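You operate a simulated robot arm through the tools that you are given. There is no shell and no other tool. Be economical: measure what you need, move in short steps, check, and stop when the job is done.

Carry out the task below with a simulated robot arm. There is one attempt and no reset: what you move stays moved.

JOB
Clamp the short bar in the jig and sand its specks off with the blue puck.
Fine: stop at SHORT first; turn the disc to TIGHT; put the puck back; leave the long bar.
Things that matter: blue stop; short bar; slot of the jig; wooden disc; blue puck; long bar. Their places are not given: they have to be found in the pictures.

It is judged by the outcome, as a careful person would: the job done as asked, and still so three seconds after it is handed in. It fails if anything else is knocked over, pushed out of place, dropped, spilled or broken.

ROBOT AND FRAMES
A 6-joint arm with a two-finger parallel gripper, fixed in place. Base frame: the origin is at the foot of the arm, x ahead of it, y to its left, z up; the work surface is at about z = 0. Lengths are in m, angles in degrees, forces in N, time in s.
With the tool pointing down near the work surface it reaches from about 0.18 to 0.46 m from the base axis. Its first joint turns from -70.0 to 70.0 degrees. Payload 1.9 kg.
The tool frame sits at the grasp point between the pads (the TCP): z along the fingers, y along the line on which they close. The tips reach 0.023 m beyond it. Largest opening 0.094 m; finger width 0.038, thickness 0.01; the body of the gripper, 0.054 by 0.096 m, starts 0.039 m behind the TCP.
Orientation is that of the tool frame in the base frame, as a unit quaternion [w, x, y, z]. With the fingers straight down and closing along the base's y, the tool's x points along the base's -x, its y along +y and its z along -z.

CONTROLS
- The arm moves only by the tool servo_tool. Its argument "targets" is a list of rows, each an object of numbers (a shift or turn left out is 0, a gripper value left out holds the last): "tx", "ty", "tz": the shift along the tool's x, y, z in m; "ax", "ay", "az": the turn, a rotation vector about the tool's x, y, z in degrees. In form: [{"tx": .., "ty": .., "tz": .., "ax": .., "ay": .., "az": ..}, ...]. A call has 1 to 10 rows; each row shifts and turns the commanded pose from where the row before left it, along the tool's axes as they then stand. "gripper" is the finger opening in m, from 0 to 0.094, set as the call begins (left out, the last holds). A row lasts 0.2 s, in which the tool goes at most 0.05 m and 8.6 degrees; a call with a longer step from one row to the next is refused whole, and so is a gripper value outside its range. Where a pose cannot be reached the arm comes as near as it can. A force on the tool above 90 N (or 10 N above the force at the start of the call, whichever is more), or a blocked arm, ends the call early, and 0.2 s more pass. The fingers move at their own pace (about 0.108 m/s each) and stop on an object; they squeeze with about 30 N. The grip force told is the motor's: it shows also when the fingers shut on nothing. Time passes only in rows, and 0.2 s behind the last, so rows that do not move let the fingers close. The reply holds the time, the measured pose of the TCP, the force on the tool along the base axes, the opening and the grip force, in the units named above and with some noise.
- Cameras (640 x 400 px; columns grow to the right, rows downward): "scene" is fixed at [0.0676, 0.3093, 0.465]; the picture's right is [-0.68, -0.73, 0.00], its down [-0.23, 0.22, -0.95] and it looks along [0.69, -0.65, -0.32] (base axes); focal length 222 px, centre (320, 200). "wrist" rides on the gripper at [-0.039, 0, -0.044] in the tool frame; the picture's right is [0.00, -1.00, 0.00], its down [0.97, 0.00, -0.24] and it looks along [0.24, 0.00, 0.97] (tool axes); focal length 218 px, centre (320, 200).
- get_image(camera): a new picture of that camera. The clock stands still meanwhile.
- probe_pixels(camera, pixels): for up to 12 pixels [column, row] of the newest picture of that camera ("zoom" is the newest enlarged one), the place [x, y, z] in the base frame of the surface seen there, good to about 0.003 m, but the place of the scene camera against the robot may be out by one fixed shift of up to 0.025 m in any direction. The clock stands still meanwhile.
- enlarge(camera, box): a new picture of the part [left, top, right, bottom] of that camera's present view, enlarged. The clock stands still meanwhile.
- sign_off(): hands the job in; it is judged then, once.

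Work in short steps. Measure before you move; look again where a grasp or a placing could have gone wrong, and mend it. You have 80 turns and 54 pictures in all, those below and enlarged ones among them. Open the gripper and draw the arm clear of the work before you hand the job in, unless the task says otherwise; then end with one line.

The tools are called after "Call:" by a JSON object that holds its "op" and its "data". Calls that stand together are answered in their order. servo_tool: Moves the arm, as the interface text tells. Its arguments: {"type":"object","properties":{"targets":{"type":"array"},"gripper":{"type":"number"}},"required":["targets"]} The other tools are called the same way: get_image (camera) takes a picture; probe_pixels (camera, pixels) gives the place of the surface under pixels of a picture; enlarge (camera, box) takes an enlarged picture of a part of a camera's view; sign_off () hands the job in.

At the start:

```text
t: 0.0
tcp_pos: [0.255, 0.01, 0.3936]
orientation: [0.0, 0.0, 1.0, 0.0]
force: [0.7, -0.8, -0.4]
finger_gap: 0.0941
grip_force: 0.0
```

scene: 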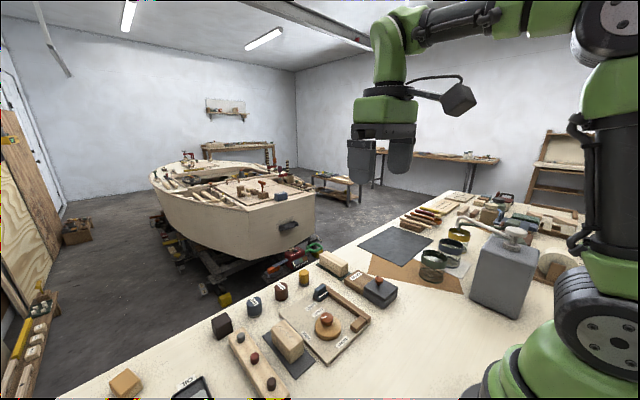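
wrist: 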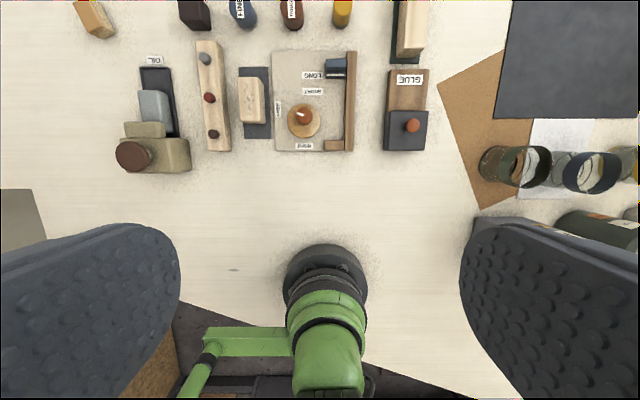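

The wrist view shows the jig around (312,100), with bars and blocks nearby. I'll enlarge it to read the labels.

Call:
{"op": "enlarge", "data": {"camera": "wrist", "box": [220, 30, 440, 168]}}

Call:
{"op": "enlarge", "data": {"camera": "scene", "box": [200, 230, 420, 400]}}

Call:
{"op": "enlarge", "data": {"camera": "wrist", "box": [60, 0, 280, 180]}}

```text
2.90 times, centred on (330, 99) of wrist
```

zoom: 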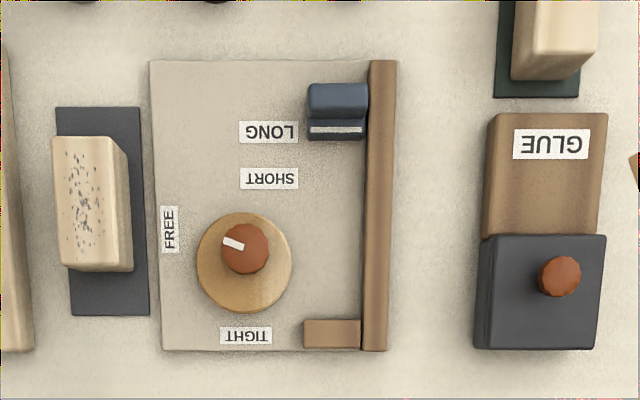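

```text
2.35 times, centred on (310, 315) of scene
```

zoom: 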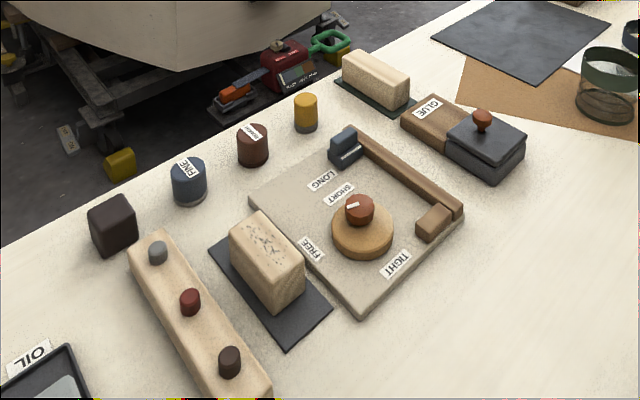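

```text
2.22 times, centred on (170, 90) of wrist
```

zoom: 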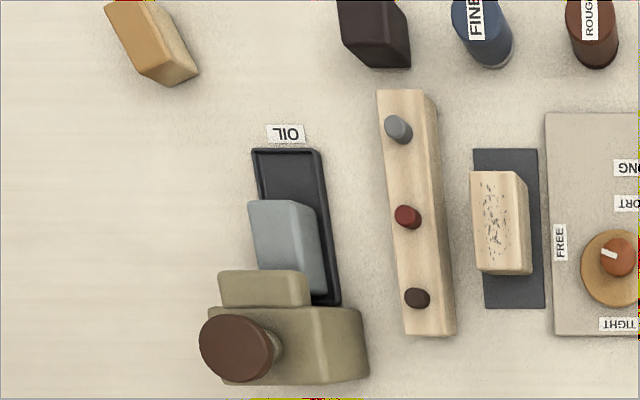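

The zoom shows the pieces: blue stop at LONG, disc pointer toward FREE, the specked bar on a dark mat, and FINE as the blue puck. I'll measure them from the wrist view.

Call:
{"op": "enlarge", "data": {"camera": "wrist", "box": [220, 0, 440, 160]}}

Call:
{"op": "probe_pixels", "data": {"camera": "wrist", "pixels": [[241, 80], [259, 80], [248, 120], [262, 70], [330, 62], [346, 62], [330, 72], [303, 114], [315, 120], [335, 145], [350, 100], [280, 140]]}}

```text
2.50 times, centred on (330, 80) of wrist
```

zoom: 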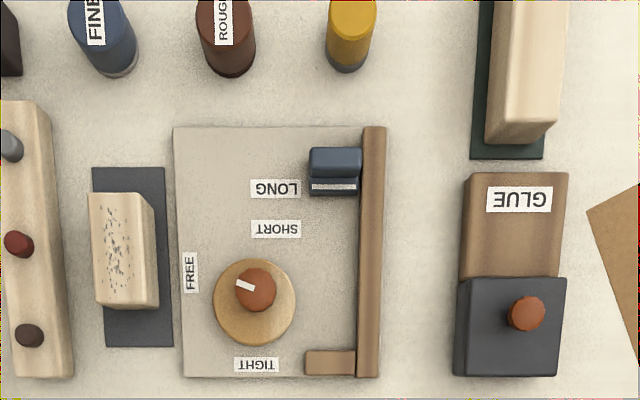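

```text
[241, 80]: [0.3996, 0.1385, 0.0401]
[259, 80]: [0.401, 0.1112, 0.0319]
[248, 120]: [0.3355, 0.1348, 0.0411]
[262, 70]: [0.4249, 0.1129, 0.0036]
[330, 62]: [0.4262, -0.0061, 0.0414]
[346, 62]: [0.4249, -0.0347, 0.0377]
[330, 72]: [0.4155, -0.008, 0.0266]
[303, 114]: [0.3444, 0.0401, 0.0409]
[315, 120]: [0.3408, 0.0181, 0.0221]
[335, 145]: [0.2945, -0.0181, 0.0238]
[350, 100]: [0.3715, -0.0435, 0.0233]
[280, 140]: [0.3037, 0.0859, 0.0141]
```

Now finer measurements from the zoom: bar corners, stop edges and index line, label centres, knob, and fence and end block edges.

Call:
{"op": "probe_pixels", "data": {"camera": "zoom", "pixels": [[92, 197], [142, 197], [100, 302], [150, 302], [275, 188], [275, 229], [335, 187], [314, 152], [356, 152], [314, 168], [356, 168], [335, 195]]}}

Call:
{"op": "probe_pixels", "data": {"camera": "zoom", "pixels": [[308, 354], [352, 354], [330, 372], [308, 372], [365, 200], [380, 200], [243, 285], [256, 272], [256, 308], [218, 305], [292, 305], [255, 342]]}}

Call:
{"op": "probe_pixels", "data": {"camera": "zoom", "pixels": [[236, 290], [274, 290], [244, 284], [254, 289], [190, 270], [255, 365], [80, 20], [110, 20], [105, 40], [120, 68], [490, 130], [550, 120]]}}

```text
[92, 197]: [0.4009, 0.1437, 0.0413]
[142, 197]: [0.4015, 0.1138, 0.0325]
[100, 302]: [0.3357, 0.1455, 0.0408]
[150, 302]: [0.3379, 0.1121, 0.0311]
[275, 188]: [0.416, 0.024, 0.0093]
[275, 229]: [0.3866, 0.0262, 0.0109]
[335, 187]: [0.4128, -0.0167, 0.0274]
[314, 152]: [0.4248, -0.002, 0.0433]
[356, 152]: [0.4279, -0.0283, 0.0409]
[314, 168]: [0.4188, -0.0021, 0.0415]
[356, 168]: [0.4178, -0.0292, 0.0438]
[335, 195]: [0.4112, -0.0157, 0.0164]
```

```text
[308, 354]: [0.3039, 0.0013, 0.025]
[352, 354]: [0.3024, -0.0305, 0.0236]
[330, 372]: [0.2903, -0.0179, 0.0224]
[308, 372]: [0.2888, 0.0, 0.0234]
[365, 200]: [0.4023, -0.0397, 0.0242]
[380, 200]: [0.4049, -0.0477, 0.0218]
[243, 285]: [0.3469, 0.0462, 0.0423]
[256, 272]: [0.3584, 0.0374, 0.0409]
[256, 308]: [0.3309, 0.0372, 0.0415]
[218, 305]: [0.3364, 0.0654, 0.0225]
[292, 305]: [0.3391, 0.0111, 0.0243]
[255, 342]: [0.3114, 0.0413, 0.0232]
```

```text
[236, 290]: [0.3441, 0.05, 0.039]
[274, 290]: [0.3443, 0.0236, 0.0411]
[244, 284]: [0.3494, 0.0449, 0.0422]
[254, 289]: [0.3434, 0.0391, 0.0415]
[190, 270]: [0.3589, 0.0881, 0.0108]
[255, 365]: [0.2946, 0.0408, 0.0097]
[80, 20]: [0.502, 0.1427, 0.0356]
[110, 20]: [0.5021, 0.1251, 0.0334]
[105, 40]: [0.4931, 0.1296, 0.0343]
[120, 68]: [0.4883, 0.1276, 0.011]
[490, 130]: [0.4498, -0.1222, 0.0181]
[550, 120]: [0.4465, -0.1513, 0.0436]
```

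Key values: the stop needs to move about −0.029 m in x (LONG x 0.416, SHORT x 0.387), the fence face is near y −0.036, and the knob is near (0.344, 0.037). I'll move lower over the jig for a sharper look.

Call:
{"op": "servo_tool", "data": {"targets": [{"tx": -0.02, "ty": 0.005, "tz": 0.04}, {"tx": -0.02, "ty": 0.005, "tz": 0.04}, {"tx": -0.02, "ty": 0.005, "tz": 0.04}, {"tx": -0.02, "ty": 0.005, "tz": 0.04}, {"tx": -0.015, "ty": 0.005, "tz": 0.03}, {}]}}

Call:
{"op": "get_image", "data": {"camera": "wrist"}}

```text
t: 1.4
tcp_pos: [0.3505, 0.036, 0.2047]
orientation: [0.0, 0.0, 1.0, 0.0]
force: [0.1, 0.8, 0.4]
finger_gap: 0.0943
grip_force: 0.1
```

```text
47 pictures are left
```

wrist: 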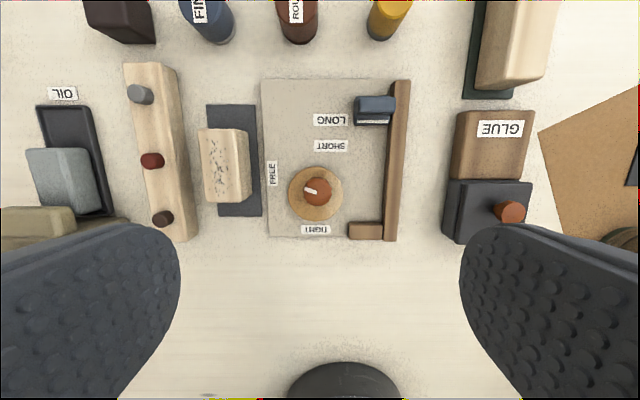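

Clear view: bar at (224,165), stop at (375,110), knob at (318,190). I'll zoom twice to measure.

Call:
{"op": "enlarge", "data": {"camera": "wrist", "box": [190, 70, 420, 250]}}

```text
2.22 times, centred on (305, 160) of wrist
```

zoom: 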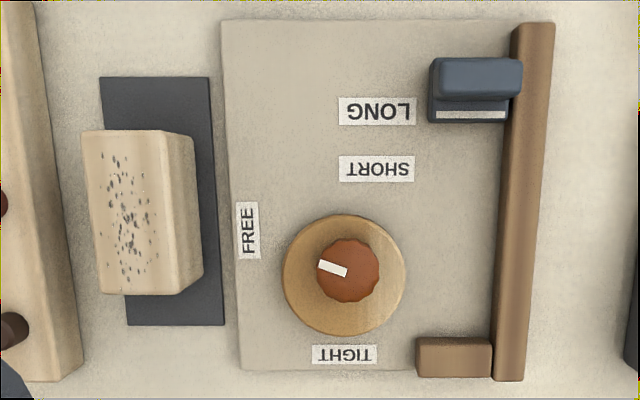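

Call:
{"op": "probe_pixels", "data": {"camera": "zoom", "pixels": [[88, 138], [158, 138], [103, 288], [170, 288], [124, 135], [136, 290], [437, 80], [515, 80], [476, 63], [476, 95], [470, 114], [470, 121]]}}

Call:
{"op": "probe_pixels", "data": {"camera": "zoom", "pixels": [[320, 272], [376, 272], [347, 243], [347, 298], [288, 275], [402, 275], [340, 328], [421, 345], [487, 345], [450, 340], [505, 200], [495, 250]]}}

Call:
{"op": "probe_pixels", "data": {"camera": "zoom", "pixels": [[376, 110], [376, 168], [247, 230], [344, 354], [322, 266], [345, 272], [184, 140], [195, 285], [150, 310], [410, 210]]}}

```text
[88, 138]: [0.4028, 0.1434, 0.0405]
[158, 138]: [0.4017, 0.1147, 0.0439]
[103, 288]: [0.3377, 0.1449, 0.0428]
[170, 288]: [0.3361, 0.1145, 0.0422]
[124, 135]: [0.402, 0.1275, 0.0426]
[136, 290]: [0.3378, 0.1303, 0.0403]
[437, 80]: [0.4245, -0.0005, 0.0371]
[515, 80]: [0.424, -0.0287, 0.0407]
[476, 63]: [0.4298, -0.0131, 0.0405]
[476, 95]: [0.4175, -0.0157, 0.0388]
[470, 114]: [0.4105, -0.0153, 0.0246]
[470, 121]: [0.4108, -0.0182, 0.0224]
```

```text
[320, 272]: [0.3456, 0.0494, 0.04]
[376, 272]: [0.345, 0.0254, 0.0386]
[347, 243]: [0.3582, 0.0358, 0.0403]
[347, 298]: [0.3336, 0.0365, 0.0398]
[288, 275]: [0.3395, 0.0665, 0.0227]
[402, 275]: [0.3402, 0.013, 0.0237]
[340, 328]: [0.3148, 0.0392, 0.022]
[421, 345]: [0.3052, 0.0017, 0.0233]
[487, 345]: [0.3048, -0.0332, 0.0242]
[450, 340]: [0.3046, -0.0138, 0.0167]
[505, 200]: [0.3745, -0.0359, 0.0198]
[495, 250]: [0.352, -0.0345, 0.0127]
```

```text
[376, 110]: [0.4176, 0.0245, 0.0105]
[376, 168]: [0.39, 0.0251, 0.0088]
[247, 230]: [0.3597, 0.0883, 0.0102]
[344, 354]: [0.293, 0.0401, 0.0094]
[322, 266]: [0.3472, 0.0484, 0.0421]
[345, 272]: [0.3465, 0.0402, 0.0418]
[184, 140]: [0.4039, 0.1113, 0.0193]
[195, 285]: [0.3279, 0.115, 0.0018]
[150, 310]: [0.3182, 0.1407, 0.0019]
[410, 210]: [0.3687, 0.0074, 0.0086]
```

The stop's upper block spans x 0.416–0.431 and y −0.031–0.002, top 0.041. The short bar is centred near (0.370, 0.130), 0.070 × 0.034. I'll go above the stop with the fingers closing along y, clear of the 0.024 fence top, then grip.

Call:
{"op": "servo_tool", "data": {"gripper": 0.06, "targets": [{"tx": -0.0235, "ty": -0.017, "tz": 0.03}, {"tx": -0.024, "ty": -0.017, "tz": 0.03}, {"tx": -0.024, "ty": -0.017, "tz": 0.03}, {"tz": 0.035}, {"tz": 0.0287}, {}]}}

Call:
{"op": "servo_tool", "data": {"gripper": 0.02, "targets": [{}, {}, {}]}}

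```text
t: 2.8
tcp_pos: [0.4214, -0.0156, 0.05]
orientation: [0.0, -0.001, 1.0, -0.001]
force: [-0.4, 0.5, 0.3]
finger_gap: 0.06
grip_force: 0.1
```

```text
t: 3.6
tcp_pos: [0.4211, -0.0168, 0.0506]
orientation: [-0.001, 0.0, 1.0, 0.0]
force: [0.8, 0.3, -7.0]
finger_gap: 0.0341
grip_force: 45.2
```

Gripped at a 0.034 gap. Sliding 0.0275 m toward −x in small rows.

Call:
{"op": "servo_tool", "data": {"targets": [{"tx": 0.007}, {"tx": 0.007}, {"tx": 0.007}, {"tx": 0.0065}, {}]}}

Call:
{"op": "servo_tool", "data": {"gripper": 0.06, "targets": [{}, {}, {"tz": -0.04}, {"tz": -0.05}, {"tz": -0.05, "tx": 0.02}, {}]}}

Call:
{"op": "enlarge", "data": {"camera": "wrist", "box": [190, 70, 420, 250]}}

```text
t: 4.8
tcp_pos: [0.3942, -0.0155, 0.0502]
orientation: [0.002, 0.001, 1.0, 0.0]
force: [-2.0, 1.9, 25.9]
finger_gap: 0.0337
grip_force: 44.6
```

```text
refused: row 5 steps farther than a row can; nothing moved
```

```text
2.22 times, centred on (305, 160) of wrist
```

zoom: 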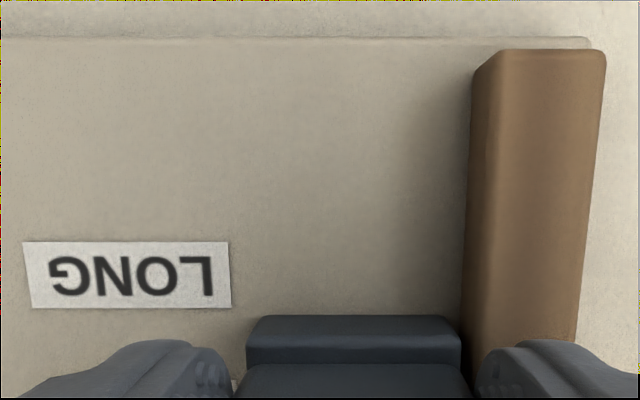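

The stop moved with the fingers, though z force rose to 26 N. Only the lift call was refused, for one step that was too long. I'll release and rise in shorter steps, then look.

Call:
{"op": "servo_tool", "data": {"gripper": 0.06, "targets": [{}, {}, {"tz": -0.04}, {"tz": -0.045}, {"tz": -0.04, "tx": 0.02}, {"tz": -0.03, "tx": 0.02}, {}]}}

Call:
{"op": "enlarge", "data": {"camera": "wrist", "box": [170, 70, 400, 250]}}

```text
t: 6.4
tcp_pos: [0.3525, -0.0163, 0.2053]
orientation: [0.001, 0.0, 1.0, 0.0]
force: [0.5, -0.4, 0.9]
finger_gap: 0.0601
grip_force: 0.1
```

```text
2.22 times, centred on (285, 160) of wrist
```

zoom: 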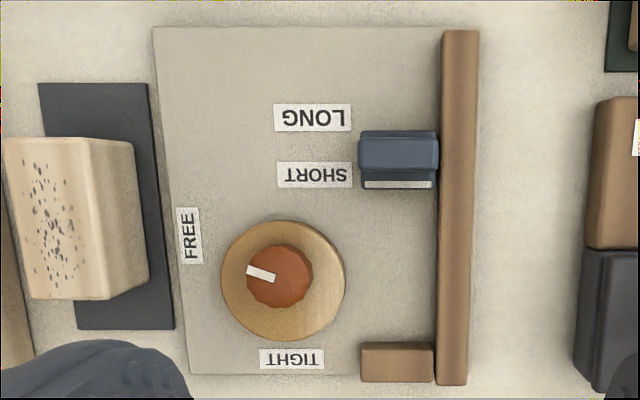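

The stop is beside SHORT now, with its line at row 184 and the label at row 175. I'll probe to check the offset against how it sat at LONG.

Call:
{"op": "probe_pixels", "data": {"camera": "zoom", "pixels": [[398, 184], [380, 184], [418, 184], [300, 175], [330, 175], [315, 118], [398, 134], [398, 190], [398, 343], [398, 350], [370, 360], [436, 250]]}}

Call:
{"op": "probe_pixels", "data": {"camera": "zoom", "pixels": [[398, 138], [380, 137], [418, 137], [398, 166], [380, 166], [418, 166], [398, 187], [385, 188]]}}

```text
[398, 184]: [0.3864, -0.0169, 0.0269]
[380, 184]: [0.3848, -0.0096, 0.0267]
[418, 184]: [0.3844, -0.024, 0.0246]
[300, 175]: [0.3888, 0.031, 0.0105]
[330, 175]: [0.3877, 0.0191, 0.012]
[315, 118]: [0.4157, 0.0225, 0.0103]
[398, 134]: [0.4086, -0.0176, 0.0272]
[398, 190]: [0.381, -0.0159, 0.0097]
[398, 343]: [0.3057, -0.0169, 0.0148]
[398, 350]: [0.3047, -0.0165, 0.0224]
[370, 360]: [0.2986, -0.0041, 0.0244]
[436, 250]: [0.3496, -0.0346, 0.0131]
```

```text
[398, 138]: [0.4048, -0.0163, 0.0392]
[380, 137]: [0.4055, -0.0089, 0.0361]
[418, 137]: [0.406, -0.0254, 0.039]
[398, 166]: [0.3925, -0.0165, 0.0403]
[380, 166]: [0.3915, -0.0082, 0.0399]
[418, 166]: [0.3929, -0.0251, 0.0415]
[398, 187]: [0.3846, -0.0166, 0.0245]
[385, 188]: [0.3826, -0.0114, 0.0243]
```

The stop sits right: its line is about 3 mm short of the label, as it was at LONG. Slot is x 0.306–0.382. Now I'll move over the short bar and check its neighbours.

Call:
{"op": "servo_tool", "data": {"targets": [{"ty": 0.045, "tz": 0.01}, {"ty": 0.045, "tz": 0.01}, {"ty": 0.045, "tz": 0.01}, {"ty": 0.011, "tx": -0.0175, "tz": 0.02}, {}]}}

Call:
{"op": "get_image", "data": {"camera": "wrist"}}

```text
t: 7.6
tcp_pos: [0.3712, 0.1312, 0.1564]
orientation: [0.0, 0.0, 1.0, -0.001]
force: [1.4, 0.3, 1.0]
finger_gap: 0.0599
grip_force: 0.0
```

```text
43 pictures are left
```

wrist: 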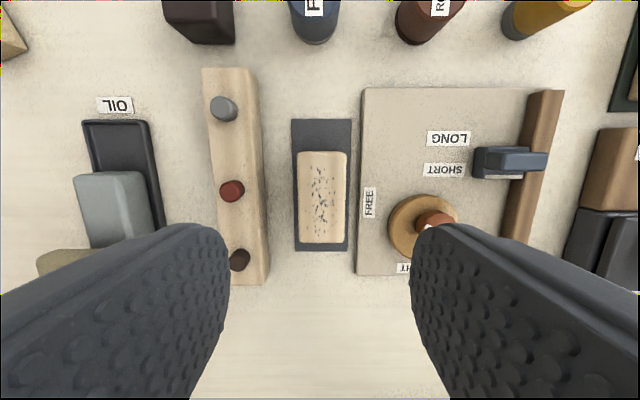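

Call:
{"op": "probe_pixels", "data": {"camera": "wrist", "pixels": [[300, 157], [344, 157], [301, 240], [342, 240], [298, 200], [345, 200], [320, 154], [320, 241], [256, 150], [264, 220], [245, 150], [255, 220]]}}

```text
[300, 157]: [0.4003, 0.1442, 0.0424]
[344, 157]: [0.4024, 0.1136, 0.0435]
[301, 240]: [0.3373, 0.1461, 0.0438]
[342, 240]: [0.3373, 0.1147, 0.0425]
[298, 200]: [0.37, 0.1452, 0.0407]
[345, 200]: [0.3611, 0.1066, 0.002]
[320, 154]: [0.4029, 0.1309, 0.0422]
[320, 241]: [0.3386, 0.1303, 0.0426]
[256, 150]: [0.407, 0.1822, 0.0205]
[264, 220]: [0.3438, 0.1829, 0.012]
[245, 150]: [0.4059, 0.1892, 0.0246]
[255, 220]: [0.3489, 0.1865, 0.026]
```

Bar centred at (0.370, 0.130), top 0.0425, and the neighbour's edge is at y 0.182. I'll descend to TCP z 0.046 and grip.

Call:
{"op": "servo_tool", "data": {"gripper": 0.056, "targets": [{"tz": 0.04, "ty": -0.0015, "tx": 0.001}, {"tz": 0.04}, {"tz": 0.0304}, {}]}}

Call:
{"op": "servo_tool", "data": {"gripper": 0.025, "targets": [{}, {}, {}]}}

Call:
{"op": "servo_tool", "data": {"targets": [{"tz": -0.03}, {"tz": -0.03}, {}]}}

```text
t: 8.6
tcp_pos: [0.3691, 0.1283, 0.0434]
orientation: [0.0, 0.0, 1.0, 0.0]
force: [0.0, 0.0, 0.2]
finger_gap: 0.0562
grip_force: 0.0
```

```text
t: 9.4
tcp_pos: [0.3695, 0.1282, 0.0439]
orientation: [0.0, -0.001, 1.0, 0.0]
force: [-0.3, -0.1, -0.6]
finger_gap: 0.0353
grip_force: 30.0
```

```text
t: 10.2
tcp_pos: [0.369, 0.1289, 0.1036]
orientation: [0.0, 0.0, 1.0, 0.0]
force: [0.4, 0.2, -0.1]
finger_gap: 0.0352
grip_force: 30.0
```

Bar held (gap 0.035) and lifted. Moving it over the slot to TCP (0.3435, −0.0155), then checking before lowering.

Call:
{"op": "servo_tool", "data": {"targets": [{"ty": -0.036, "tx": 0.006}, {"ty": -0.036, "tx": 0.0065}, {"ty": -0.036, "tx": 0.0065}, {"ty": -0.0364, "tx": 0.0065}, {"tz": 0.02}, {}]}}

Call:
{"op": "get_image", "data": {"camera": "wrist"}}

Call:
{"op": "enlarge", "data": {"camera": "scene", "box": [240, 240, 410, 380]}}

```text
t: 11.6
tcp_pos: [0.3428, -0.0148, 0.0852]
orientation: [0.0, 0.0, 1.0, -0.001]
force: [-0.9, 0.2, -0.2]
finger_gap: 0.0352
grip_force: 29.8
```

```text
42 pictures are left
```

wrist: 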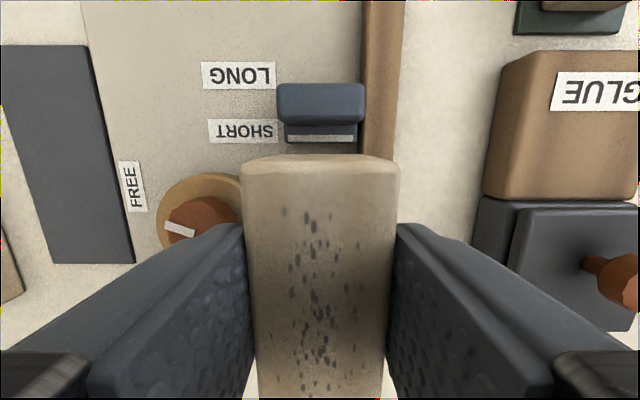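

```text
2.86 times, centred on (325, 310) of scene
```

zoom: 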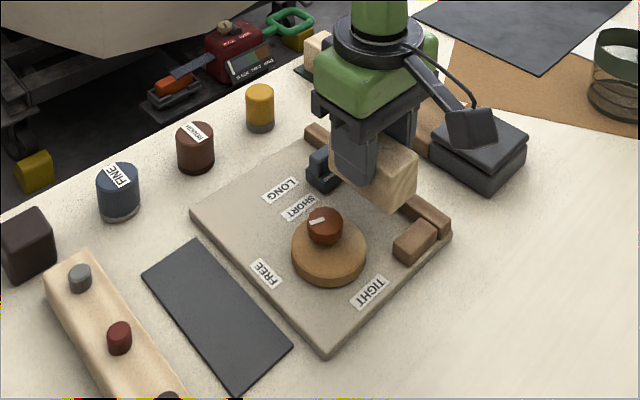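

The bar hangs just in front of the stop. I'll probe its far end at (320,162) and its sides against the stop front and the fence.

Call:
{"op": "probe_pixels", "data": {"camera": "wrist", "pixels": [[320, 158], [320, 164], [280, 162], [360, 162], [320, 139], [320, 142], [246, 190], [393, 190], [350, 100], [362, 80]]}}

```text
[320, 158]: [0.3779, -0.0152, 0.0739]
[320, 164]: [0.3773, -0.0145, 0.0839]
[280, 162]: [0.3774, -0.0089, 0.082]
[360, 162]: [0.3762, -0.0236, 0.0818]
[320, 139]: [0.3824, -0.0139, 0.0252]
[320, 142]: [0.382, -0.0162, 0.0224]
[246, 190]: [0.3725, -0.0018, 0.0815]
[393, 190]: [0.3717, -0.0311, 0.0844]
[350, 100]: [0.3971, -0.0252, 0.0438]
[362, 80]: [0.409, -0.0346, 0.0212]
```

Clearances are about 4 mm at the stop, 2 mm at the end block and 3 mm at the fence. I'll shift +1 mm in x and lower in small steps.

Call:
{"op": "servo_tool", "data": {"targets": [{"tx": -0.001, "tz": 0.01}, {"tz": 0.01}, {"tz": 0.008}, {"tz": 0.004}, {}]}}

```text
t: 12.8
tcp_pos: [0.3446, -0.015, 0.0514]
orientation: [0.0, -0.001, 1.0, 0.001]
force: [0.3, 0.1, -0.7]
finger_gap: 0.0349
grip_force: 30.0
```

No contact yet at z 0.0514. I'll step down a millimetre at a time.

Call:
{"op": "servo_tool", "data": {"targets": [{"tz": 0.001}, {}]}}

Call:
{"op": "servo_tool", "data": {"targets": [{"tz": 0.001}, {}]}}

```text
t: 13.4
tcp_pos: [0.3459, -0.0151, 0.0507]
orientation: [0.0, 0.001, 1.0, 0.0]
force: [-2.8, 0.2, 7.6]
finger_gap: 0.0352
grip_force: 29.4
```

```text
t: 14.0
tcp_pos: [0.346, -0.0147, 0.0489]
orientation: [0.001, 0.0, 1.0, 0.0]
force: [-7.3, 1.7, 26.8]
finger_gap: 0.0355
grip_force: 29.4
```

It has touched down (27 N up). I'll ease back a little, open slightly to stay clear of the knob, and rise.

Call:
{"op": "servo_tool", "data": {"targets": [{"tz": -0.0015}, {}]}}

Call:
{"op": "servo_tool", "data": {"gripper": 0.047, "targets": [{}, {}, {"tz": -0.015}, {"tz": -0.035}, {"tz": -0.04, "tx": 0.01}, {"tz": -0.03, "tx": 0.01}, {}]}}

Call:
{"op": "enlarge", "data": {"camera": "wrist", "box": [190, 70, 420, 250]}}

Call:
{"op": "enlarge", "data": {"camera": "scene", "box": [240, 240, 410, 380]}}

```text
t: 14.6
tcp_pos: [0.3462, -0.0153, 0.0506]
orientation: [0.0, 0.0, 1.0, 0.0]
force: [-0.1, -0.1, -0.1]
finger_gap: 0.0353
grip_force: 30.1
```

```text
t: 16.2
tcp_pos: [0.3262, -0.0155, 0.1736]
orientation: [0.0, 0.0, 1.0, -0.001]
force: [-0.5, 0.4, 0.2]
finger_gap: 0.0468
grip_force: 0.0
```

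```text
2.22 times, centred on (305, 160) of wrist
```

zoom: 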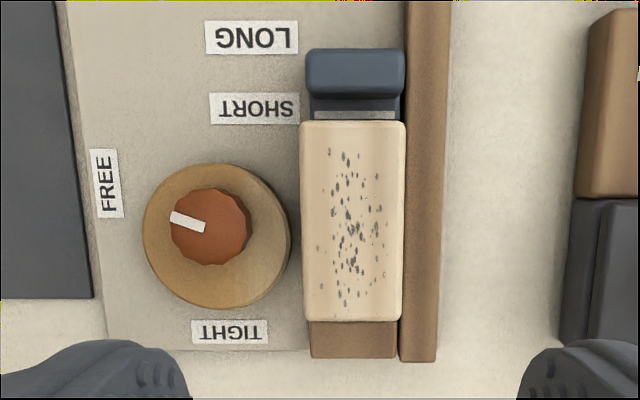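

```text
2.86 times, centred on (325, 310) of scene
```

zoom: 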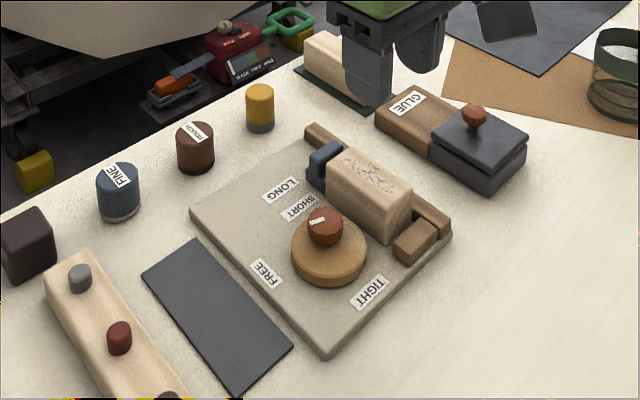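

The bar lies in the slot. I'll probe whether it is level and where the knob and pointer are.

Call:
{"op": "enlarge", "data": {"camera": "wrist", "box": [190, 70, 420, 250]}}

Call:
{"op": "probe_pixels", "data": {"camera": "zoom", "pixels": [[306, 127], [398, 127], [308, 315], [395, 315], [352, 220], [172, 226], [248, 226], [210, 192], [210, 262], [148, 235], [288, 235], [215, 303]]}}

Call:
{"op": "probe_pixels", "data": {"camera": "zoom", "pixels": [[306, 127], [398, 127], [308, 315], [395, 315], [175, 217], [203, 227], [103, 183], [228, 332], [215, 168], [355, 115]]}}

```text
2.22 times, centred on (305, 160) of wrist
```

zoom: 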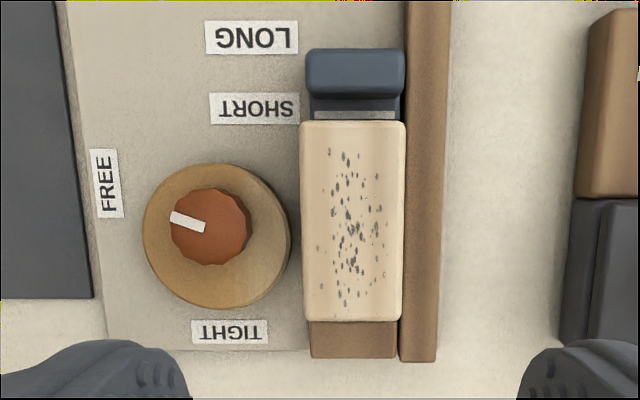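

```text
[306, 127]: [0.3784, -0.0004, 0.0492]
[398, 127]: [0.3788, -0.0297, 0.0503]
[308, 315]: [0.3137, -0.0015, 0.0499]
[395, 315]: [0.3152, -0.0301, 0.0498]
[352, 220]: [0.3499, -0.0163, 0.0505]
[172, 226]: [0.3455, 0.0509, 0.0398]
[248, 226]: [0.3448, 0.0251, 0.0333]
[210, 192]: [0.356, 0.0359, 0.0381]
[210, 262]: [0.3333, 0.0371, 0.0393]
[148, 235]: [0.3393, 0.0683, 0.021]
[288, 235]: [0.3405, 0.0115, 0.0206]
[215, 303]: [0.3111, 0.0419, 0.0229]
```

```text
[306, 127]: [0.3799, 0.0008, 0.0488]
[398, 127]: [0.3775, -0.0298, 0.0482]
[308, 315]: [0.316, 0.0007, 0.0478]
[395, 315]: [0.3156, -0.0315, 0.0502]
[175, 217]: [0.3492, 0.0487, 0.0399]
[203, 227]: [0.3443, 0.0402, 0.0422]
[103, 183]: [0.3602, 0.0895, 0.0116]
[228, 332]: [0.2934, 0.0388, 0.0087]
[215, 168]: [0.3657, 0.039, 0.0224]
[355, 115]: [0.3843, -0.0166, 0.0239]
```

The bar is seated level (top 0.049). The knob pivot is at (0.345, 0.037) and the pointer is near 72°, so TIGHT is about +105° counter-clockwise. I'll move over the knob and pre-turn +51° so the turn is centred.

Call:
{"op": "servo_tool", "data": {"gripper": 0.036, "targets": [{"tx": -0.0094, "ty": 0.026}, {"tx": -0.0094, "ty": 0.0265}, {"az": 8.5, "tz": 0.012}, {"az": 8.5, "tz": 0.012}, {"az": 8.5, "tz": 0.012}, {"az": 8.5, "tz": 0.012}, {"az": 8.5, "tz": 0.012}, {"az": 8.5, "tz": 0.012}, {}]}}

Call:
{"op": "get_image", "data": {"camera": "wrist"}}

```text
t: 18.2
tcp_pos: [0.3467, 0.0383, 0.0998]
orientation: [0.0, 0.432, 0.902, -0.001]
force: [0.1, -1.0, -0.9]
finger_gap: 0.0358
grip_force: 0.0
```

```text
37 pictures are left
```

wrist: 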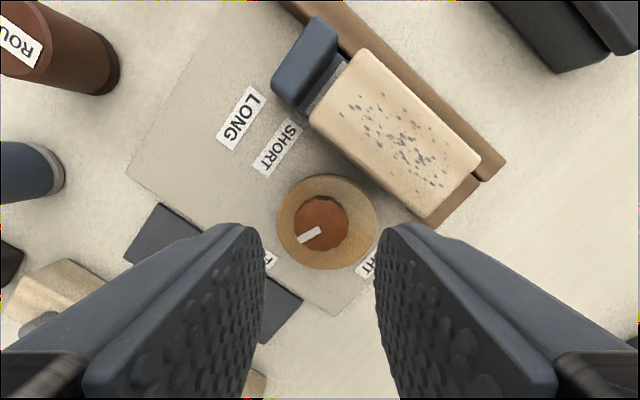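

The knob sits central between the fingers at (321,224). I'll probe its edges to confirm the centre before lowering.

Call:
{"op": "probe_pixels", "data": {"camera": "wrist", "pixels": [[297, 222], [345, 222], [320, 199], [320, 246], [303, 206], [338, 241], [303, 241], [338, 206], [280, 220], [375, 220], [302, 239], [318, 231]]}}

```text
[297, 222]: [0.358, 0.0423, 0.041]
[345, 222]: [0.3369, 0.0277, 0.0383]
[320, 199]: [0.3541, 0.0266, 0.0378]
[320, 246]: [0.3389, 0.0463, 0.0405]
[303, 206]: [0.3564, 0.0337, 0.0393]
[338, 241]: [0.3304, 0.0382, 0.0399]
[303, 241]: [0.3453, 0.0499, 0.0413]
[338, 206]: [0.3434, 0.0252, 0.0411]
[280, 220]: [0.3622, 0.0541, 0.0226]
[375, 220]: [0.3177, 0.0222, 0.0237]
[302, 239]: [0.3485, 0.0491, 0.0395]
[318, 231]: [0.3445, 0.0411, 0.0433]
```

Centre confirmed at (0.3454, 0.0363). I'll lower with a ~1.7 mm correction to TCP z 0.050, then close on the knob.

Call:
{"op": "servo_tool", "data": {"targets": [{"ty": -0.0017, "tx": -0.0005, "tz": 0.02}, {"tz": 0.02}, {"tz": 0.009}, {}]}}

Call:
{"op": "servo_tool", "data": {"gripper": 0.01, "targets": [{}, {}, {}]}}

```text
t: 19.2
tcp_pos: [0.346, 0.0351, 0.0509]
orientation: [0.002, 0.43, 0.903, 0.001]
force: [-2.7, 1.4, 18.7]
finger_gap: 0.0364
grip_force: 0.4
```

```text
t: 20.0
tcp_pos: [0.3456, 0.0367, 0.0496]
orientation: [0.002, 0.429, 0.903, 0.001]
force: [8.3, 26.2, 12.5]
finger_gap: 0.0276
grip_force: 44.9
```

Gripped at gap 0.0276, but there is about 25 N of side load and some upward force. I'll ease the pose toward the force by a millimetre or so.

Call:
{"op": "servo_tool", "data": {"targets": [{"ty": 0.0013, "tz": -0.0015}, {}]}}

```text
t: 20.6
tcp_pos: [0.347, 0.0359, 0.0516]
orientation: [-0.001, 0.43, 0.903, 0.0]
force: [19.5, 16.9, -34.8]
finger_gap: 0.0275
grip_force: 45.3
```

Overcorrected in z (−35 N), so I'll come down 1 mm and ease further along tool y.

Call:
{"op": "servo_tool", "data": {"targets": [{"ty": 0.001, "tz": 0.001}, {}]}}

```text
t: 21.2
tcp_pos: [0.3461, 0.0359, 0.0514]
orientation: [-0.001, 0.43, 0.903, -0.001]
force: [3.3, -11.7, -10.5]
finger_gap: 0.0273
grip_force: 45.2
```

Loads are small now. Turning counter-clockwise (negative az), the first ~43° in 7° rows.

Call:
{"op": "servo_tool", "data": {"targets": [{"az": -7}, {"az": -7}, {"az": -7}, {"az": -7}, {"az": -7}, {"az": -7}, {}]}}

```text
t: 22.8
tcp_pos: [0.3468, 0.0374, 0.051]
orientation: [0.0, 0.077, 0.997, 0.0]
force: [4.3, -21.4, -16.4]
finger_gap: 0.0275
grip_force: 45.3
```

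Turned 42° with little resistance. Easing the side load and continuing about another 42°.

Call:
{"op": "servo_tool", "data": {"targets": [{"ty": -0.0007, "tz": 0.0004}, {"az": -7}, {"az": -7}, {"az": -7}, {"az": -7}, {"az": -7}, {"az": -7}, {}]}}

Call:
{"op": "enlarge", "data": {"camera": "scene", "box": [260, 270, 400, 380]}}

```text
t: 24.6
tcp_pos: [0.3447, 0.0384, 0.0506]
orientation: [-0.001, -0.284, 0.959, 0.002]
force: [-17.1, 37.9, 15.7]
finger_gap: 0.0274
grip_force: 45.0
```

```text
3.64 times, centred on (330, 325) of scene
```

zoom: 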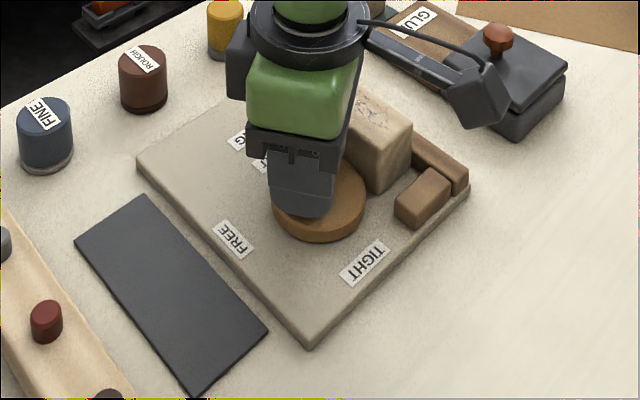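

84° turned, and the disc is close to the bar. I'll ease the side load and do the last ~21° toward TIGHT.

Call:
{"op": "servo_tool", "data": {"targets": [{"ty": 0.001, "tz": -0.0004}, {"az": -5}, {"az": -5}, {"az": -5}, {"az": -5}, {}]}}

```text
t: 26.0
tcp_pos: [0.3453, 0.0367, 0.0518]
orientation: [0.0, -0.446, 0.895, 0.001]
force: [-17.5, 30.8, 9.8]
finger_gap: 0.0272
grip_force: 44.8
```

104° turned. I'll release with a small opening, rise, and check the pointer and clamp.

Call:
{"op": "servo_tool", "data": {"gripper": 0.038, "targets": [{}, {}, {"tz": -0.02}, {"tz": -0.03}, {"tz": -0.03}, {"tz": -0.02}, {}]}}

Call:
{"op": "get_image", "data": {"camera": "wrist"}}

```text
t: 27.6
tcp_pos: [0.3451, 0.0386, 0.151]
orientation: [0.0, -0.446, 0.895, 0.0]
force: [0.8, 0.8, 0.0]
finger_gap: 0.0377
grip_force: 0.1
```

```text
35 pictures are left
```

wrist: 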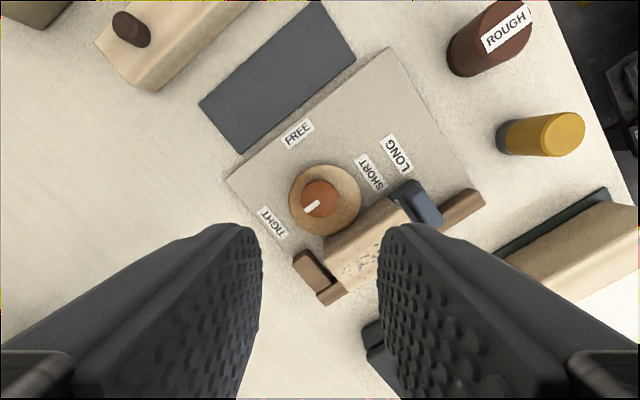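

Rotating the tool back to yaw 0 and moving back for a clear measure of pointer and clamp.

Call:
{"op": "servo_tool", "data": {"targets": [{"az": 8.5}, {"az": 8.5}, {"az": 8.5}, {"az": 8.5}, {"az": 8.5}, {"az": 8.5}, {"az": 2, "tx": 0.015, "tz": -0.03}, {}]}}

Call:
{"op": "enlarge", "data": {"camera": "wrist", "box": [240, 70, 440, 220]}}

```text
t: 29.4
tcp_pos: [0.328, 0.0358, 0.1806]
orientation: [0.0, 0.001, 1.0, 0.0]
force: [0.4, -0.4, 0.0]
finger_gap: 0.0379
grip_force: 0.0
```

```text
2.67 times, centred on (340, 145) of wrist
```

zoom: 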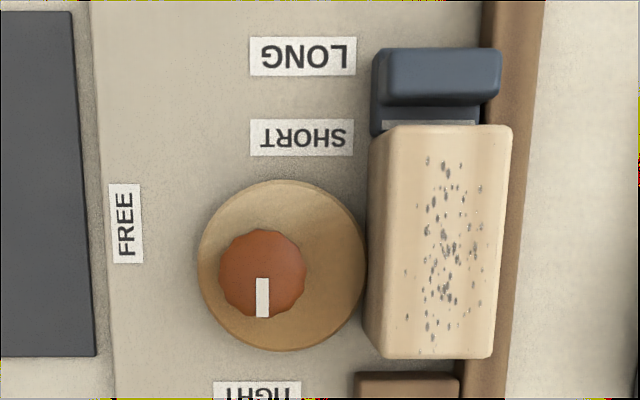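

The pointer now faces TIGHT and the disc edge meets the bar near (366,268). Probing to confirm, and measuring the bar top for sanding.

Call:
{"op": "probe_pixels", "data": {"camera": "zoom", "pixels": [[262, 285], [262, 312], [262, 235], [360, 268], [203, 268], [385, 132], [508, 135], [390, 350], [488, 350], [440, 240], [485, 110], [257, 390]]}}

Call:
{"op": "probe_pixels", "data": {"camera": "zoom", "pixels": [[428, 161], [479, 188], [405, 273], [435, 350], [480, 237], [430, 338], [366, 268], [369, 262], [520, 200]]}}

```text
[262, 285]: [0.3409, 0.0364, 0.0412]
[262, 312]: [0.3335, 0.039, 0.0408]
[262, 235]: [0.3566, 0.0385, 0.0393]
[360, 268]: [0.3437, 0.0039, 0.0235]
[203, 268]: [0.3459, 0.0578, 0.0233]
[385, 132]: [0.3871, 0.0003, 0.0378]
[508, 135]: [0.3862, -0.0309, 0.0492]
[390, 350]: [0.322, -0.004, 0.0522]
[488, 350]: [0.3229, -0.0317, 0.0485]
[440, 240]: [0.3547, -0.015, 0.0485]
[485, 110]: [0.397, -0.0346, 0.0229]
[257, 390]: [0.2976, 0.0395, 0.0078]
```

```text
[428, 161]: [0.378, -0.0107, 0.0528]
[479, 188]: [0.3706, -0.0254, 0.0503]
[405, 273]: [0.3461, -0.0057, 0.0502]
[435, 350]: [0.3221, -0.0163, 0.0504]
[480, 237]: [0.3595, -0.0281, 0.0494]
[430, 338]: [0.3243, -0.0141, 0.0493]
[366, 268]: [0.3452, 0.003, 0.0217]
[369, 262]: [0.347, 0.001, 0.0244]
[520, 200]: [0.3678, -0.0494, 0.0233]
```

The bar's far end now reads x≈0.387, though it was 0.381, and the stop's line looks past SHORT. The turning disc may have dragged the bar and stop. Measuring the stop.

Call:
{"op": "probe_pixels", "data": {"camera": "zoom", "pixels": [[430, 122], [400, 124], [430, 52], [430, 103], [300, 137], [320, 137], [300, 56], [400, 120], [378, 90], [440, 356]]}}

Call:
{"op": "enlarge", "data": {"camera": "scene", "box": [270, 270, 390, 370]}}

```text
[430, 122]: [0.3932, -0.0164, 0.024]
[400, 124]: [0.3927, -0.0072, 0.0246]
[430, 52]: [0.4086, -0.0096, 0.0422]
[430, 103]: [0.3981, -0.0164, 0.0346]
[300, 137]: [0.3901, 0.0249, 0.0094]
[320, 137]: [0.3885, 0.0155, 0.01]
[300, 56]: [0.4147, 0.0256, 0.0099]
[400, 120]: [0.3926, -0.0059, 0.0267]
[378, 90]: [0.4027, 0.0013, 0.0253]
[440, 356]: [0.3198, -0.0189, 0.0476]
```

```text
4.00 times, centred on (330, 320) of scene
```

zoom: 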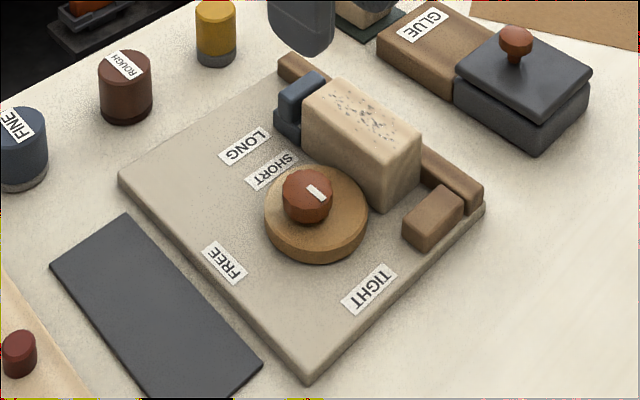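

The stop was carried about 7 mm past SHORT, so this must be mended. I'll turn the disc back, reset the stop, seat the bar against the end block (which leaves slack for the drag), and retighten. First, back onto the knob at yaw −51°.

Call:
{"op": "servo_tool", "data": {"targets": [{"tx": -0.0165, "ty": 0.001, "tz": 0.02}, {"az": -8.5, "tz": 0.01}, {"az": -8.5, "tz": 0.01}, {"az": -8.5, "tz": 0.01}, {"az": -8.5, "tz": 0.01}, {"az": -8.5, "tz": 0.01}, {"az": -8.5, "tz": 0.01}, {}]}}

Call:
{"op": "get_image", "data": {"camera": "wrist"}}

Call:
{"op": "probe_pixels", "data": {"camera": "wrist", "pixels": [[300, 222], [342, 222], [320, 202], [320, 242], [320, 222]]}}

```text
t: 31.2
tcp_pos: [0.3462, 0.0391, 0.1035]
orientation: [0.001, -0.431, 0.902, 0.0]
force: [-0.5, -1.3, -0.4]
finger_gap: 0.0382
grip_force: 0.0
```

```text
32 pictures are left
```

wrist: 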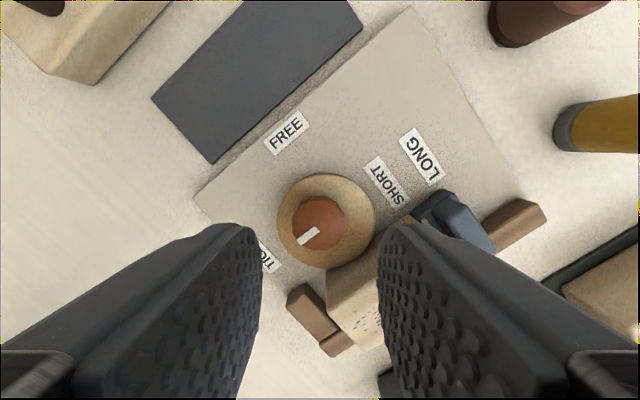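

```text
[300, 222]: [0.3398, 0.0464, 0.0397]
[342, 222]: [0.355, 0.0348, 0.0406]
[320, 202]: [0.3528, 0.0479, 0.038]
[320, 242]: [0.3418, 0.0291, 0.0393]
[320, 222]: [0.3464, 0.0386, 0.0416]
```

The knob is centred at (319,222), and the probed centre matches the TCP. Descending to z 0.052 and gripping.

Call:
{"op": "servo_tool", "data": {"targets": [{"tz": 0.02}, {"tz": 0.02}, {"tz": 0.0105}, {}]}}

Call:
{"op": "servo_tool", "data": {"gripper": 0.01, "targets": [{}, {}, {}]}}

```text
t: 32.2
tcp_pos: [0.3478, 0.0374, 0.05]
orientation: [0.0, -0.43, 0.903, 0.0]
force: [0.4, 0.1, -0.2]
finger_gap: 0.038
grip_force: 0.0
```

```text
t: 33.0
tcp_pos: [0.3454, 0.0373, 0.0511]
orientation: [-0.003, -0.43, 0.903, 0.003]
force: [-33.0, 38.3, 11.4]
finger_gap: 0.0275
grip_force: 44.9
```

Side load is about 50 N along tool y. I'll ease that 1.6 mm, then turn back the first 51°.

Call:
{"op": "servo_tool", "data": {"targets": [{"ty": 0.0016}, {}, {"az": 7}, {"az": 7}, {"az": 7}, {"az": 7}, {"az": 7}, {"az": 7}, {"az": 7}, {}]}}

```text
t: 35.2
tcp_pos: [0.347, 0.0381, 0.052]
orientation: [0.0, -0.016, 1.0, -0.001]
force: [5.3, -22.7, -36.5]
finger_gap: 0.0273
grip_force: 44.9
```

Call:
{"op": "servo_tool", "data": {"targets": [{"ty": -0.0007, "tz": 0.001}, {"az": 7}, {"az": 7}, {"az": 7}, {"az": 7}, {"az": 7}, {"az": 7}, {"az": 7}, {}]}}

```text
t: 37.2
tcp_pos: [0.3451, 0.038, 0.0491]
orientation: [-0.002, 0.4, 0.917, -0.001]
force: [-29.5, -27.4, 24.9]
finger_gap: 0.0271
grip_force: 45.0
```

Turned back 98°, close to FREE. Releasing, rising, and returning to yaw 0 for a look.

Call:
{"op": "servo_tool", "data": {"gripper": 0.038, "targets": [{}, {}, {"tz": -0.02}, {"tz": -0.03}, {"tz": -0.03}, {"tz": -0.02}, {}]}}

Call:
{"op": "servo_tool", "data": {"targets": [{"az": -8}, {"az": -8}, {"az": -8}, {"az": -8}, {"az": -8}, {"az": -7.2}, {"tx": 0.015, "tz": -0.03}, {}]}}

Call:
{"op": "enlarge", "data": {"camera": "wrist", "box": [240, 70, 440, 220]}}

```text
t: 38.8
tcp_pos: [0.3467, 0.038, 0.15]
orientation: [-0.001, 0.399, 0.917, 0.0]
force: [-0.1, 1.1, -0.8]
finger_gap: 0.0381
grip_force: 0.1
```

```text
t: 40.6
tcp_pos: [0.3314, 0.0381, 0.1803]
orientation: [0.0, -0.002, 1.0, 0.0]
force: [-0.6, 0.3, 0.2]
finger_gap: 0.038
grip_force: 0.0
```

```text
2.67 times, centred on (340, 145) of wrist
```

zoom: 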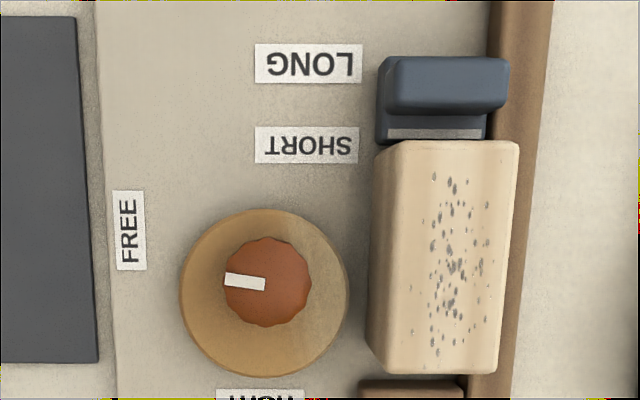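

The disc is at FREE again. Measuring bar and stop positions before resetting them.

Call:
{"op": "probe_pixels", "data": {"camera": "zoom", "pixels": [[390, 148], [510, 148], [392, 366], [490, 366], [430, 133], [460, 133], [310, 145], [430, 62], [430, 105], [440, 384], [372, 300], [500, 100]]}}

Call:
{"op": "probe_pixels", "data": {"camera": "zoom", "pixels": [[400, 147], [500, 145], [405, 369], [480, 369], [400, 133], [470, 133], [300, 145], [330, 145], [410, 384], [450, 384], [430, 390], [260, 255]]}}

```text
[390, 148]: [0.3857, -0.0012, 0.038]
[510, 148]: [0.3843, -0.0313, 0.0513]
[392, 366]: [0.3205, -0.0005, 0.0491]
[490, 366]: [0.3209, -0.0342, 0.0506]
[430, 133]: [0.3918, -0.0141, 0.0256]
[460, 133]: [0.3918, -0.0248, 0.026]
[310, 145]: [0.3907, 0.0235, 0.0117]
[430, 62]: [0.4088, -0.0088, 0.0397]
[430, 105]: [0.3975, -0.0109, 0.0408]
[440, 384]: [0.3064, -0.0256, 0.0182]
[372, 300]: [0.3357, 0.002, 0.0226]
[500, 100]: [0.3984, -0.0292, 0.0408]
```

```text
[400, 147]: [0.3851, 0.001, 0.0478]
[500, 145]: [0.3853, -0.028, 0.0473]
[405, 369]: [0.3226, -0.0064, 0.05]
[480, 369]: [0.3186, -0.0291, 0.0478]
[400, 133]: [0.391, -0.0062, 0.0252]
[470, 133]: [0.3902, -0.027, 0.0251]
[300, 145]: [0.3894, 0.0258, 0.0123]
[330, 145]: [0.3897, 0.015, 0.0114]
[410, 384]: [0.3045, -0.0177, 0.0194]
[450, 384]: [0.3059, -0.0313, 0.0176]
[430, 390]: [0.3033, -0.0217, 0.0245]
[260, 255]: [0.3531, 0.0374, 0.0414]
```

Bar is at x 0.318–0.387 (centre y −0.0165) and the stop line at 0.391. I'll grip the bar and shift it about −0.011 toward the end block.

Call:
{"op": "servo_tool", "data": {"gripper": 0.05, "targets": [{"tx": -0.01, "ty": -0.027, "tz": 0.02}, {"tx": -0.0106, "ty": -0.0275, "tz": 0.02}, {"tz": 0.04}, {"tz": 0.035}, {"tz": 0.0125}, {}]}}

Call:
{"op": "servo_tool", "data": {"gripper": 0.025, "targets": [{}, {}, {}]}}

```text
t: 42.0
tcp_pos: [0.3513, -0.0164, 0.0525]
orientation: [0.0, -0.002, 1.0, -0.001]
force: [0.3, -0.4, 0.1]
finger_gap: 0.0502
grip_force: 0.2
```

```text
t: 42.8
tcp_pos: [0.3521, -0.0152, 0.0529]
orientation: [0.0, -0.002, 1.0, 0.0]
force: [-0.5, 0.1, -0.8]
finger_gap: 0.0352
grip_force: 30.2
```

Held. I'll lift 2 mm, slide −0.0105 and set it down.

Call:
{"op": "servo_tool", "data": {"targets": [{"tz": -0.002}, {"tx": 0.005}, {"tx": 0.0055}, {}, {"tz": 0.002}, {}]}}

```text
t: 44.2
tcp_pos: [0.3409, -0.0165, 0.0523]
orientation: [0.0, -0.001, 1.0, 0.0]
force: [-0.6, -0.5, -0.8]
finger_gap: 0.0352
grip_force: 30.5
```

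No contact with the end block. Release, rise, and move to the stop (grip centre x 0.402).

Call:
{"op": "servo_tool", "data": {"gripper": 0.05, "targets": [{}, {}, {"tz": -0.03}, {"tz": -0.02}, {"tx": -0.031, "ty": 0.0005}, {"tx": -0.031}, {}]}}

Call:
{"op": "get_image", "data": {"camera": "wrist"}}

```text
t: 45.8
tcp_pos: [0.4013, -0.0162, 0.1018]
orientation: [0.0, -0.002, 1.0, 0.0]
force: [0.5, -0.7, -0.8]
finger_gap: 0.05
grip_force: 0.1
```

```text
30 pictures are left
```

wrist: 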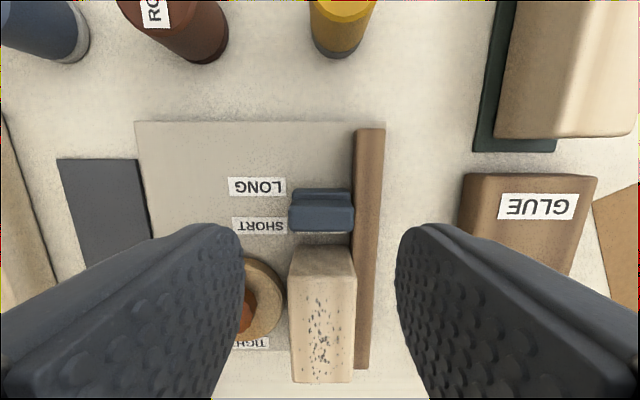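

Stop centred between the fingers at (322,210). Descend and grip.

Call:
{"op": "servo_tool", "data": {"targets": [{"tz": 0.025}, {"tz": 0.0245}, {}]}}

Call:
{"op": "servo_tool", "data": {"gripper": 0.02, "targets": [{}, {}]}}

Call:
{"op": "servo_tool", "data": {"targets": [{"tx": 0.0035}, {"tx": 0.0032}, {}]}}

```text
t: 46.6
tcp_pos: [0.4018, -0.0152, 0.0519]
orientation: [0.0, -0.001, 1.0, 0.0]
force: [0.6, 0.1, -0.7]
finger_gap: 0.0502
grip_force: 0.0
```

```text
t: 47.2
tcp_pos: [0.402, -0.0151, 0.052]
orientation: [0.0, -0.002, 1.0, 0.0]
force: [2.3, -2.0, -6.0]
finger_gap: 0.0337
grip_force: 44.8
```

```text
t: 48.0
tcp_pos: [0.3965, -0.0158, 0.0524]
orientation: [0.0, -0.002, 1.0, 0.001]
force: [1.4, -2.4, -16.9]
finger_gap: 0.034
grip_force: 44.5
```

Releasing, rising and checking.

Call:
{"op": "servo_tool", "data": {"gripper": 0.05, "targets": [{}, {}, {"tz": -0.03}, {"tz": -0.04}, {"tz": -0.03, "tx": 0.03}, {"tz": -0.03, "tx": 0.03, "ty": 0.02}, {"ty": 0.033}, {}]}}

Call:
{"op": "enlarge", "data": {"camera": "wrist", "box": [240, 70, 440, 220]}}

```text
t: 49.8
tcp_pos: [0.3359, 0.0355, 0.184]
orientation: [0.001, -0.002, 1.0, 0.0]
force: [-0.5, 0.2, 0.5]
finger_gap: 0.0502
grip_force: 0.0
```

```text
2.67 times, centred on (340, 145) of wrist
```

zoom: 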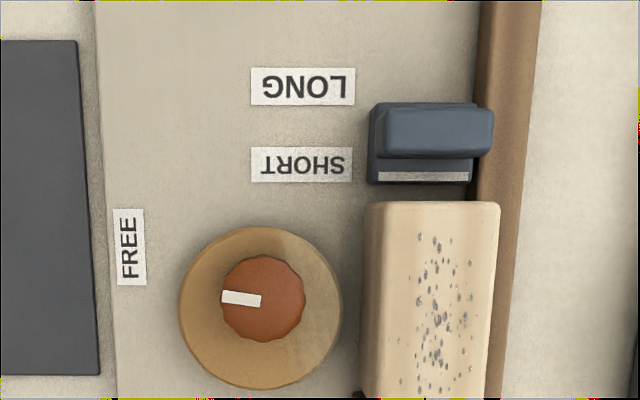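

Call:
{"op": "probe_pixels", "data": {"camera": "zoom", "pixels": [[400, 176], [430, 176], [455, 176], [300, 164], [330, 164], [300, 87], [400, 208], [460, 206], [430, 207], [420, 183], [260, 263], [260, 340]]}}

Call:
{"op": "probe_pixels", "data": {"camera": "zoom", "pixels": [[400, 175], [430, 177], [455, 175], [280, 164], [310, 164], [330, 87], [410, 208], [470, 206], [440, 207], [430, 182], [224, 298], [302, 298]]}}

```text
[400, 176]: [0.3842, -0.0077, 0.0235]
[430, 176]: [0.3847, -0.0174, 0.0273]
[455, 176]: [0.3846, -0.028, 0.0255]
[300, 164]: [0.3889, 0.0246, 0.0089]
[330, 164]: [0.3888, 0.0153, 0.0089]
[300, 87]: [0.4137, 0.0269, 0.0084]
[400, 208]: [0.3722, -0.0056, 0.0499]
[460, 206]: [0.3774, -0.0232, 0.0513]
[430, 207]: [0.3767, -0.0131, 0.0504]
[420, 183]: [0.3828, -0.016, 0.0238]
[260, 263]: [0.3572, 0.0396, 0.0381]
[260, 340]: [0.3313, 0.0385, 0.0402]
```

```text
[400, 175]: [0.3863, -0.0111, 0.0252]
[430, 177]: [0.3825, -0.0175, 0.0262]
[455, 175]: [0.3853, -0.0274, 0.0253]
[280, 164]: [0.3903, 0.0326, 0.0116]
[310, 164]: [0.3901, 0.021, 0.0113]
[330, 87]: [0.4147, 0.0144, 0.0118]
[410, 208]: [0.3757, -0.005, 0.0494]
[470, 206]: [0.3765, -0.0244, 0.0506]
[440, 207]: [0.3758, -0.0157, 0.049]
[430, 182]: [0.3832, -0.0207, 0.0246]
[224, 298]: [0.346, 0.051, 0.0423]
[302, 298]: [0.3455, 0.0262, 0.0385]
```

Reset: the stop line at 0.3847 has the same offset from its label as at LONG. The bar's end at 0.377 leaves 5 mm of slack. Back onto the knob, pre-turned +51°.

Call:
{"op": "servo_tool", "data": {"gripper": 0.038, "targets": [{"tx": -0.0085, "tz": 0.01}, {"az": 8.5, "tz": 0.012}, {"az": 8.5, "tz": 0.012}, {"az": 8.5, "tz": 0.012}, {"az": 8.5, "tz": 0.012}, {"az": 8.5, "tz": 0.012}, {"az": 8.5, "tz": 0.012}, {}]}}

Call:
{"op": "get_image", "data": {"camera": "wrist"}}

```text
t: 51.6
tcp_pos: [0.346, 0.0376, 0.1021]
orientation: [0.0, 0.43, 0.903, 0.0]
force: [-0.3, 0.9, -0.2]
finger_gap: 0.0379
grip_force: 0.0
```

```text
28 pictures are left
```

wrist: 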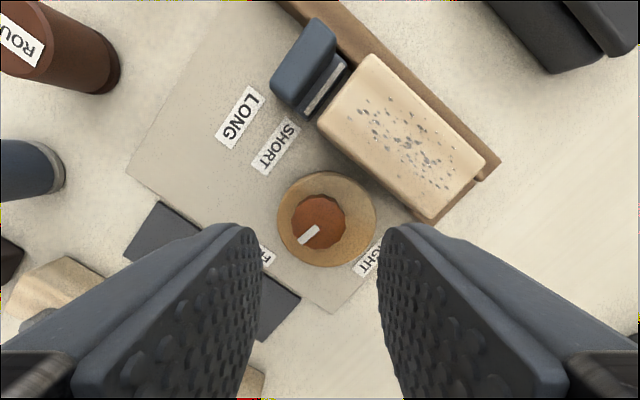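

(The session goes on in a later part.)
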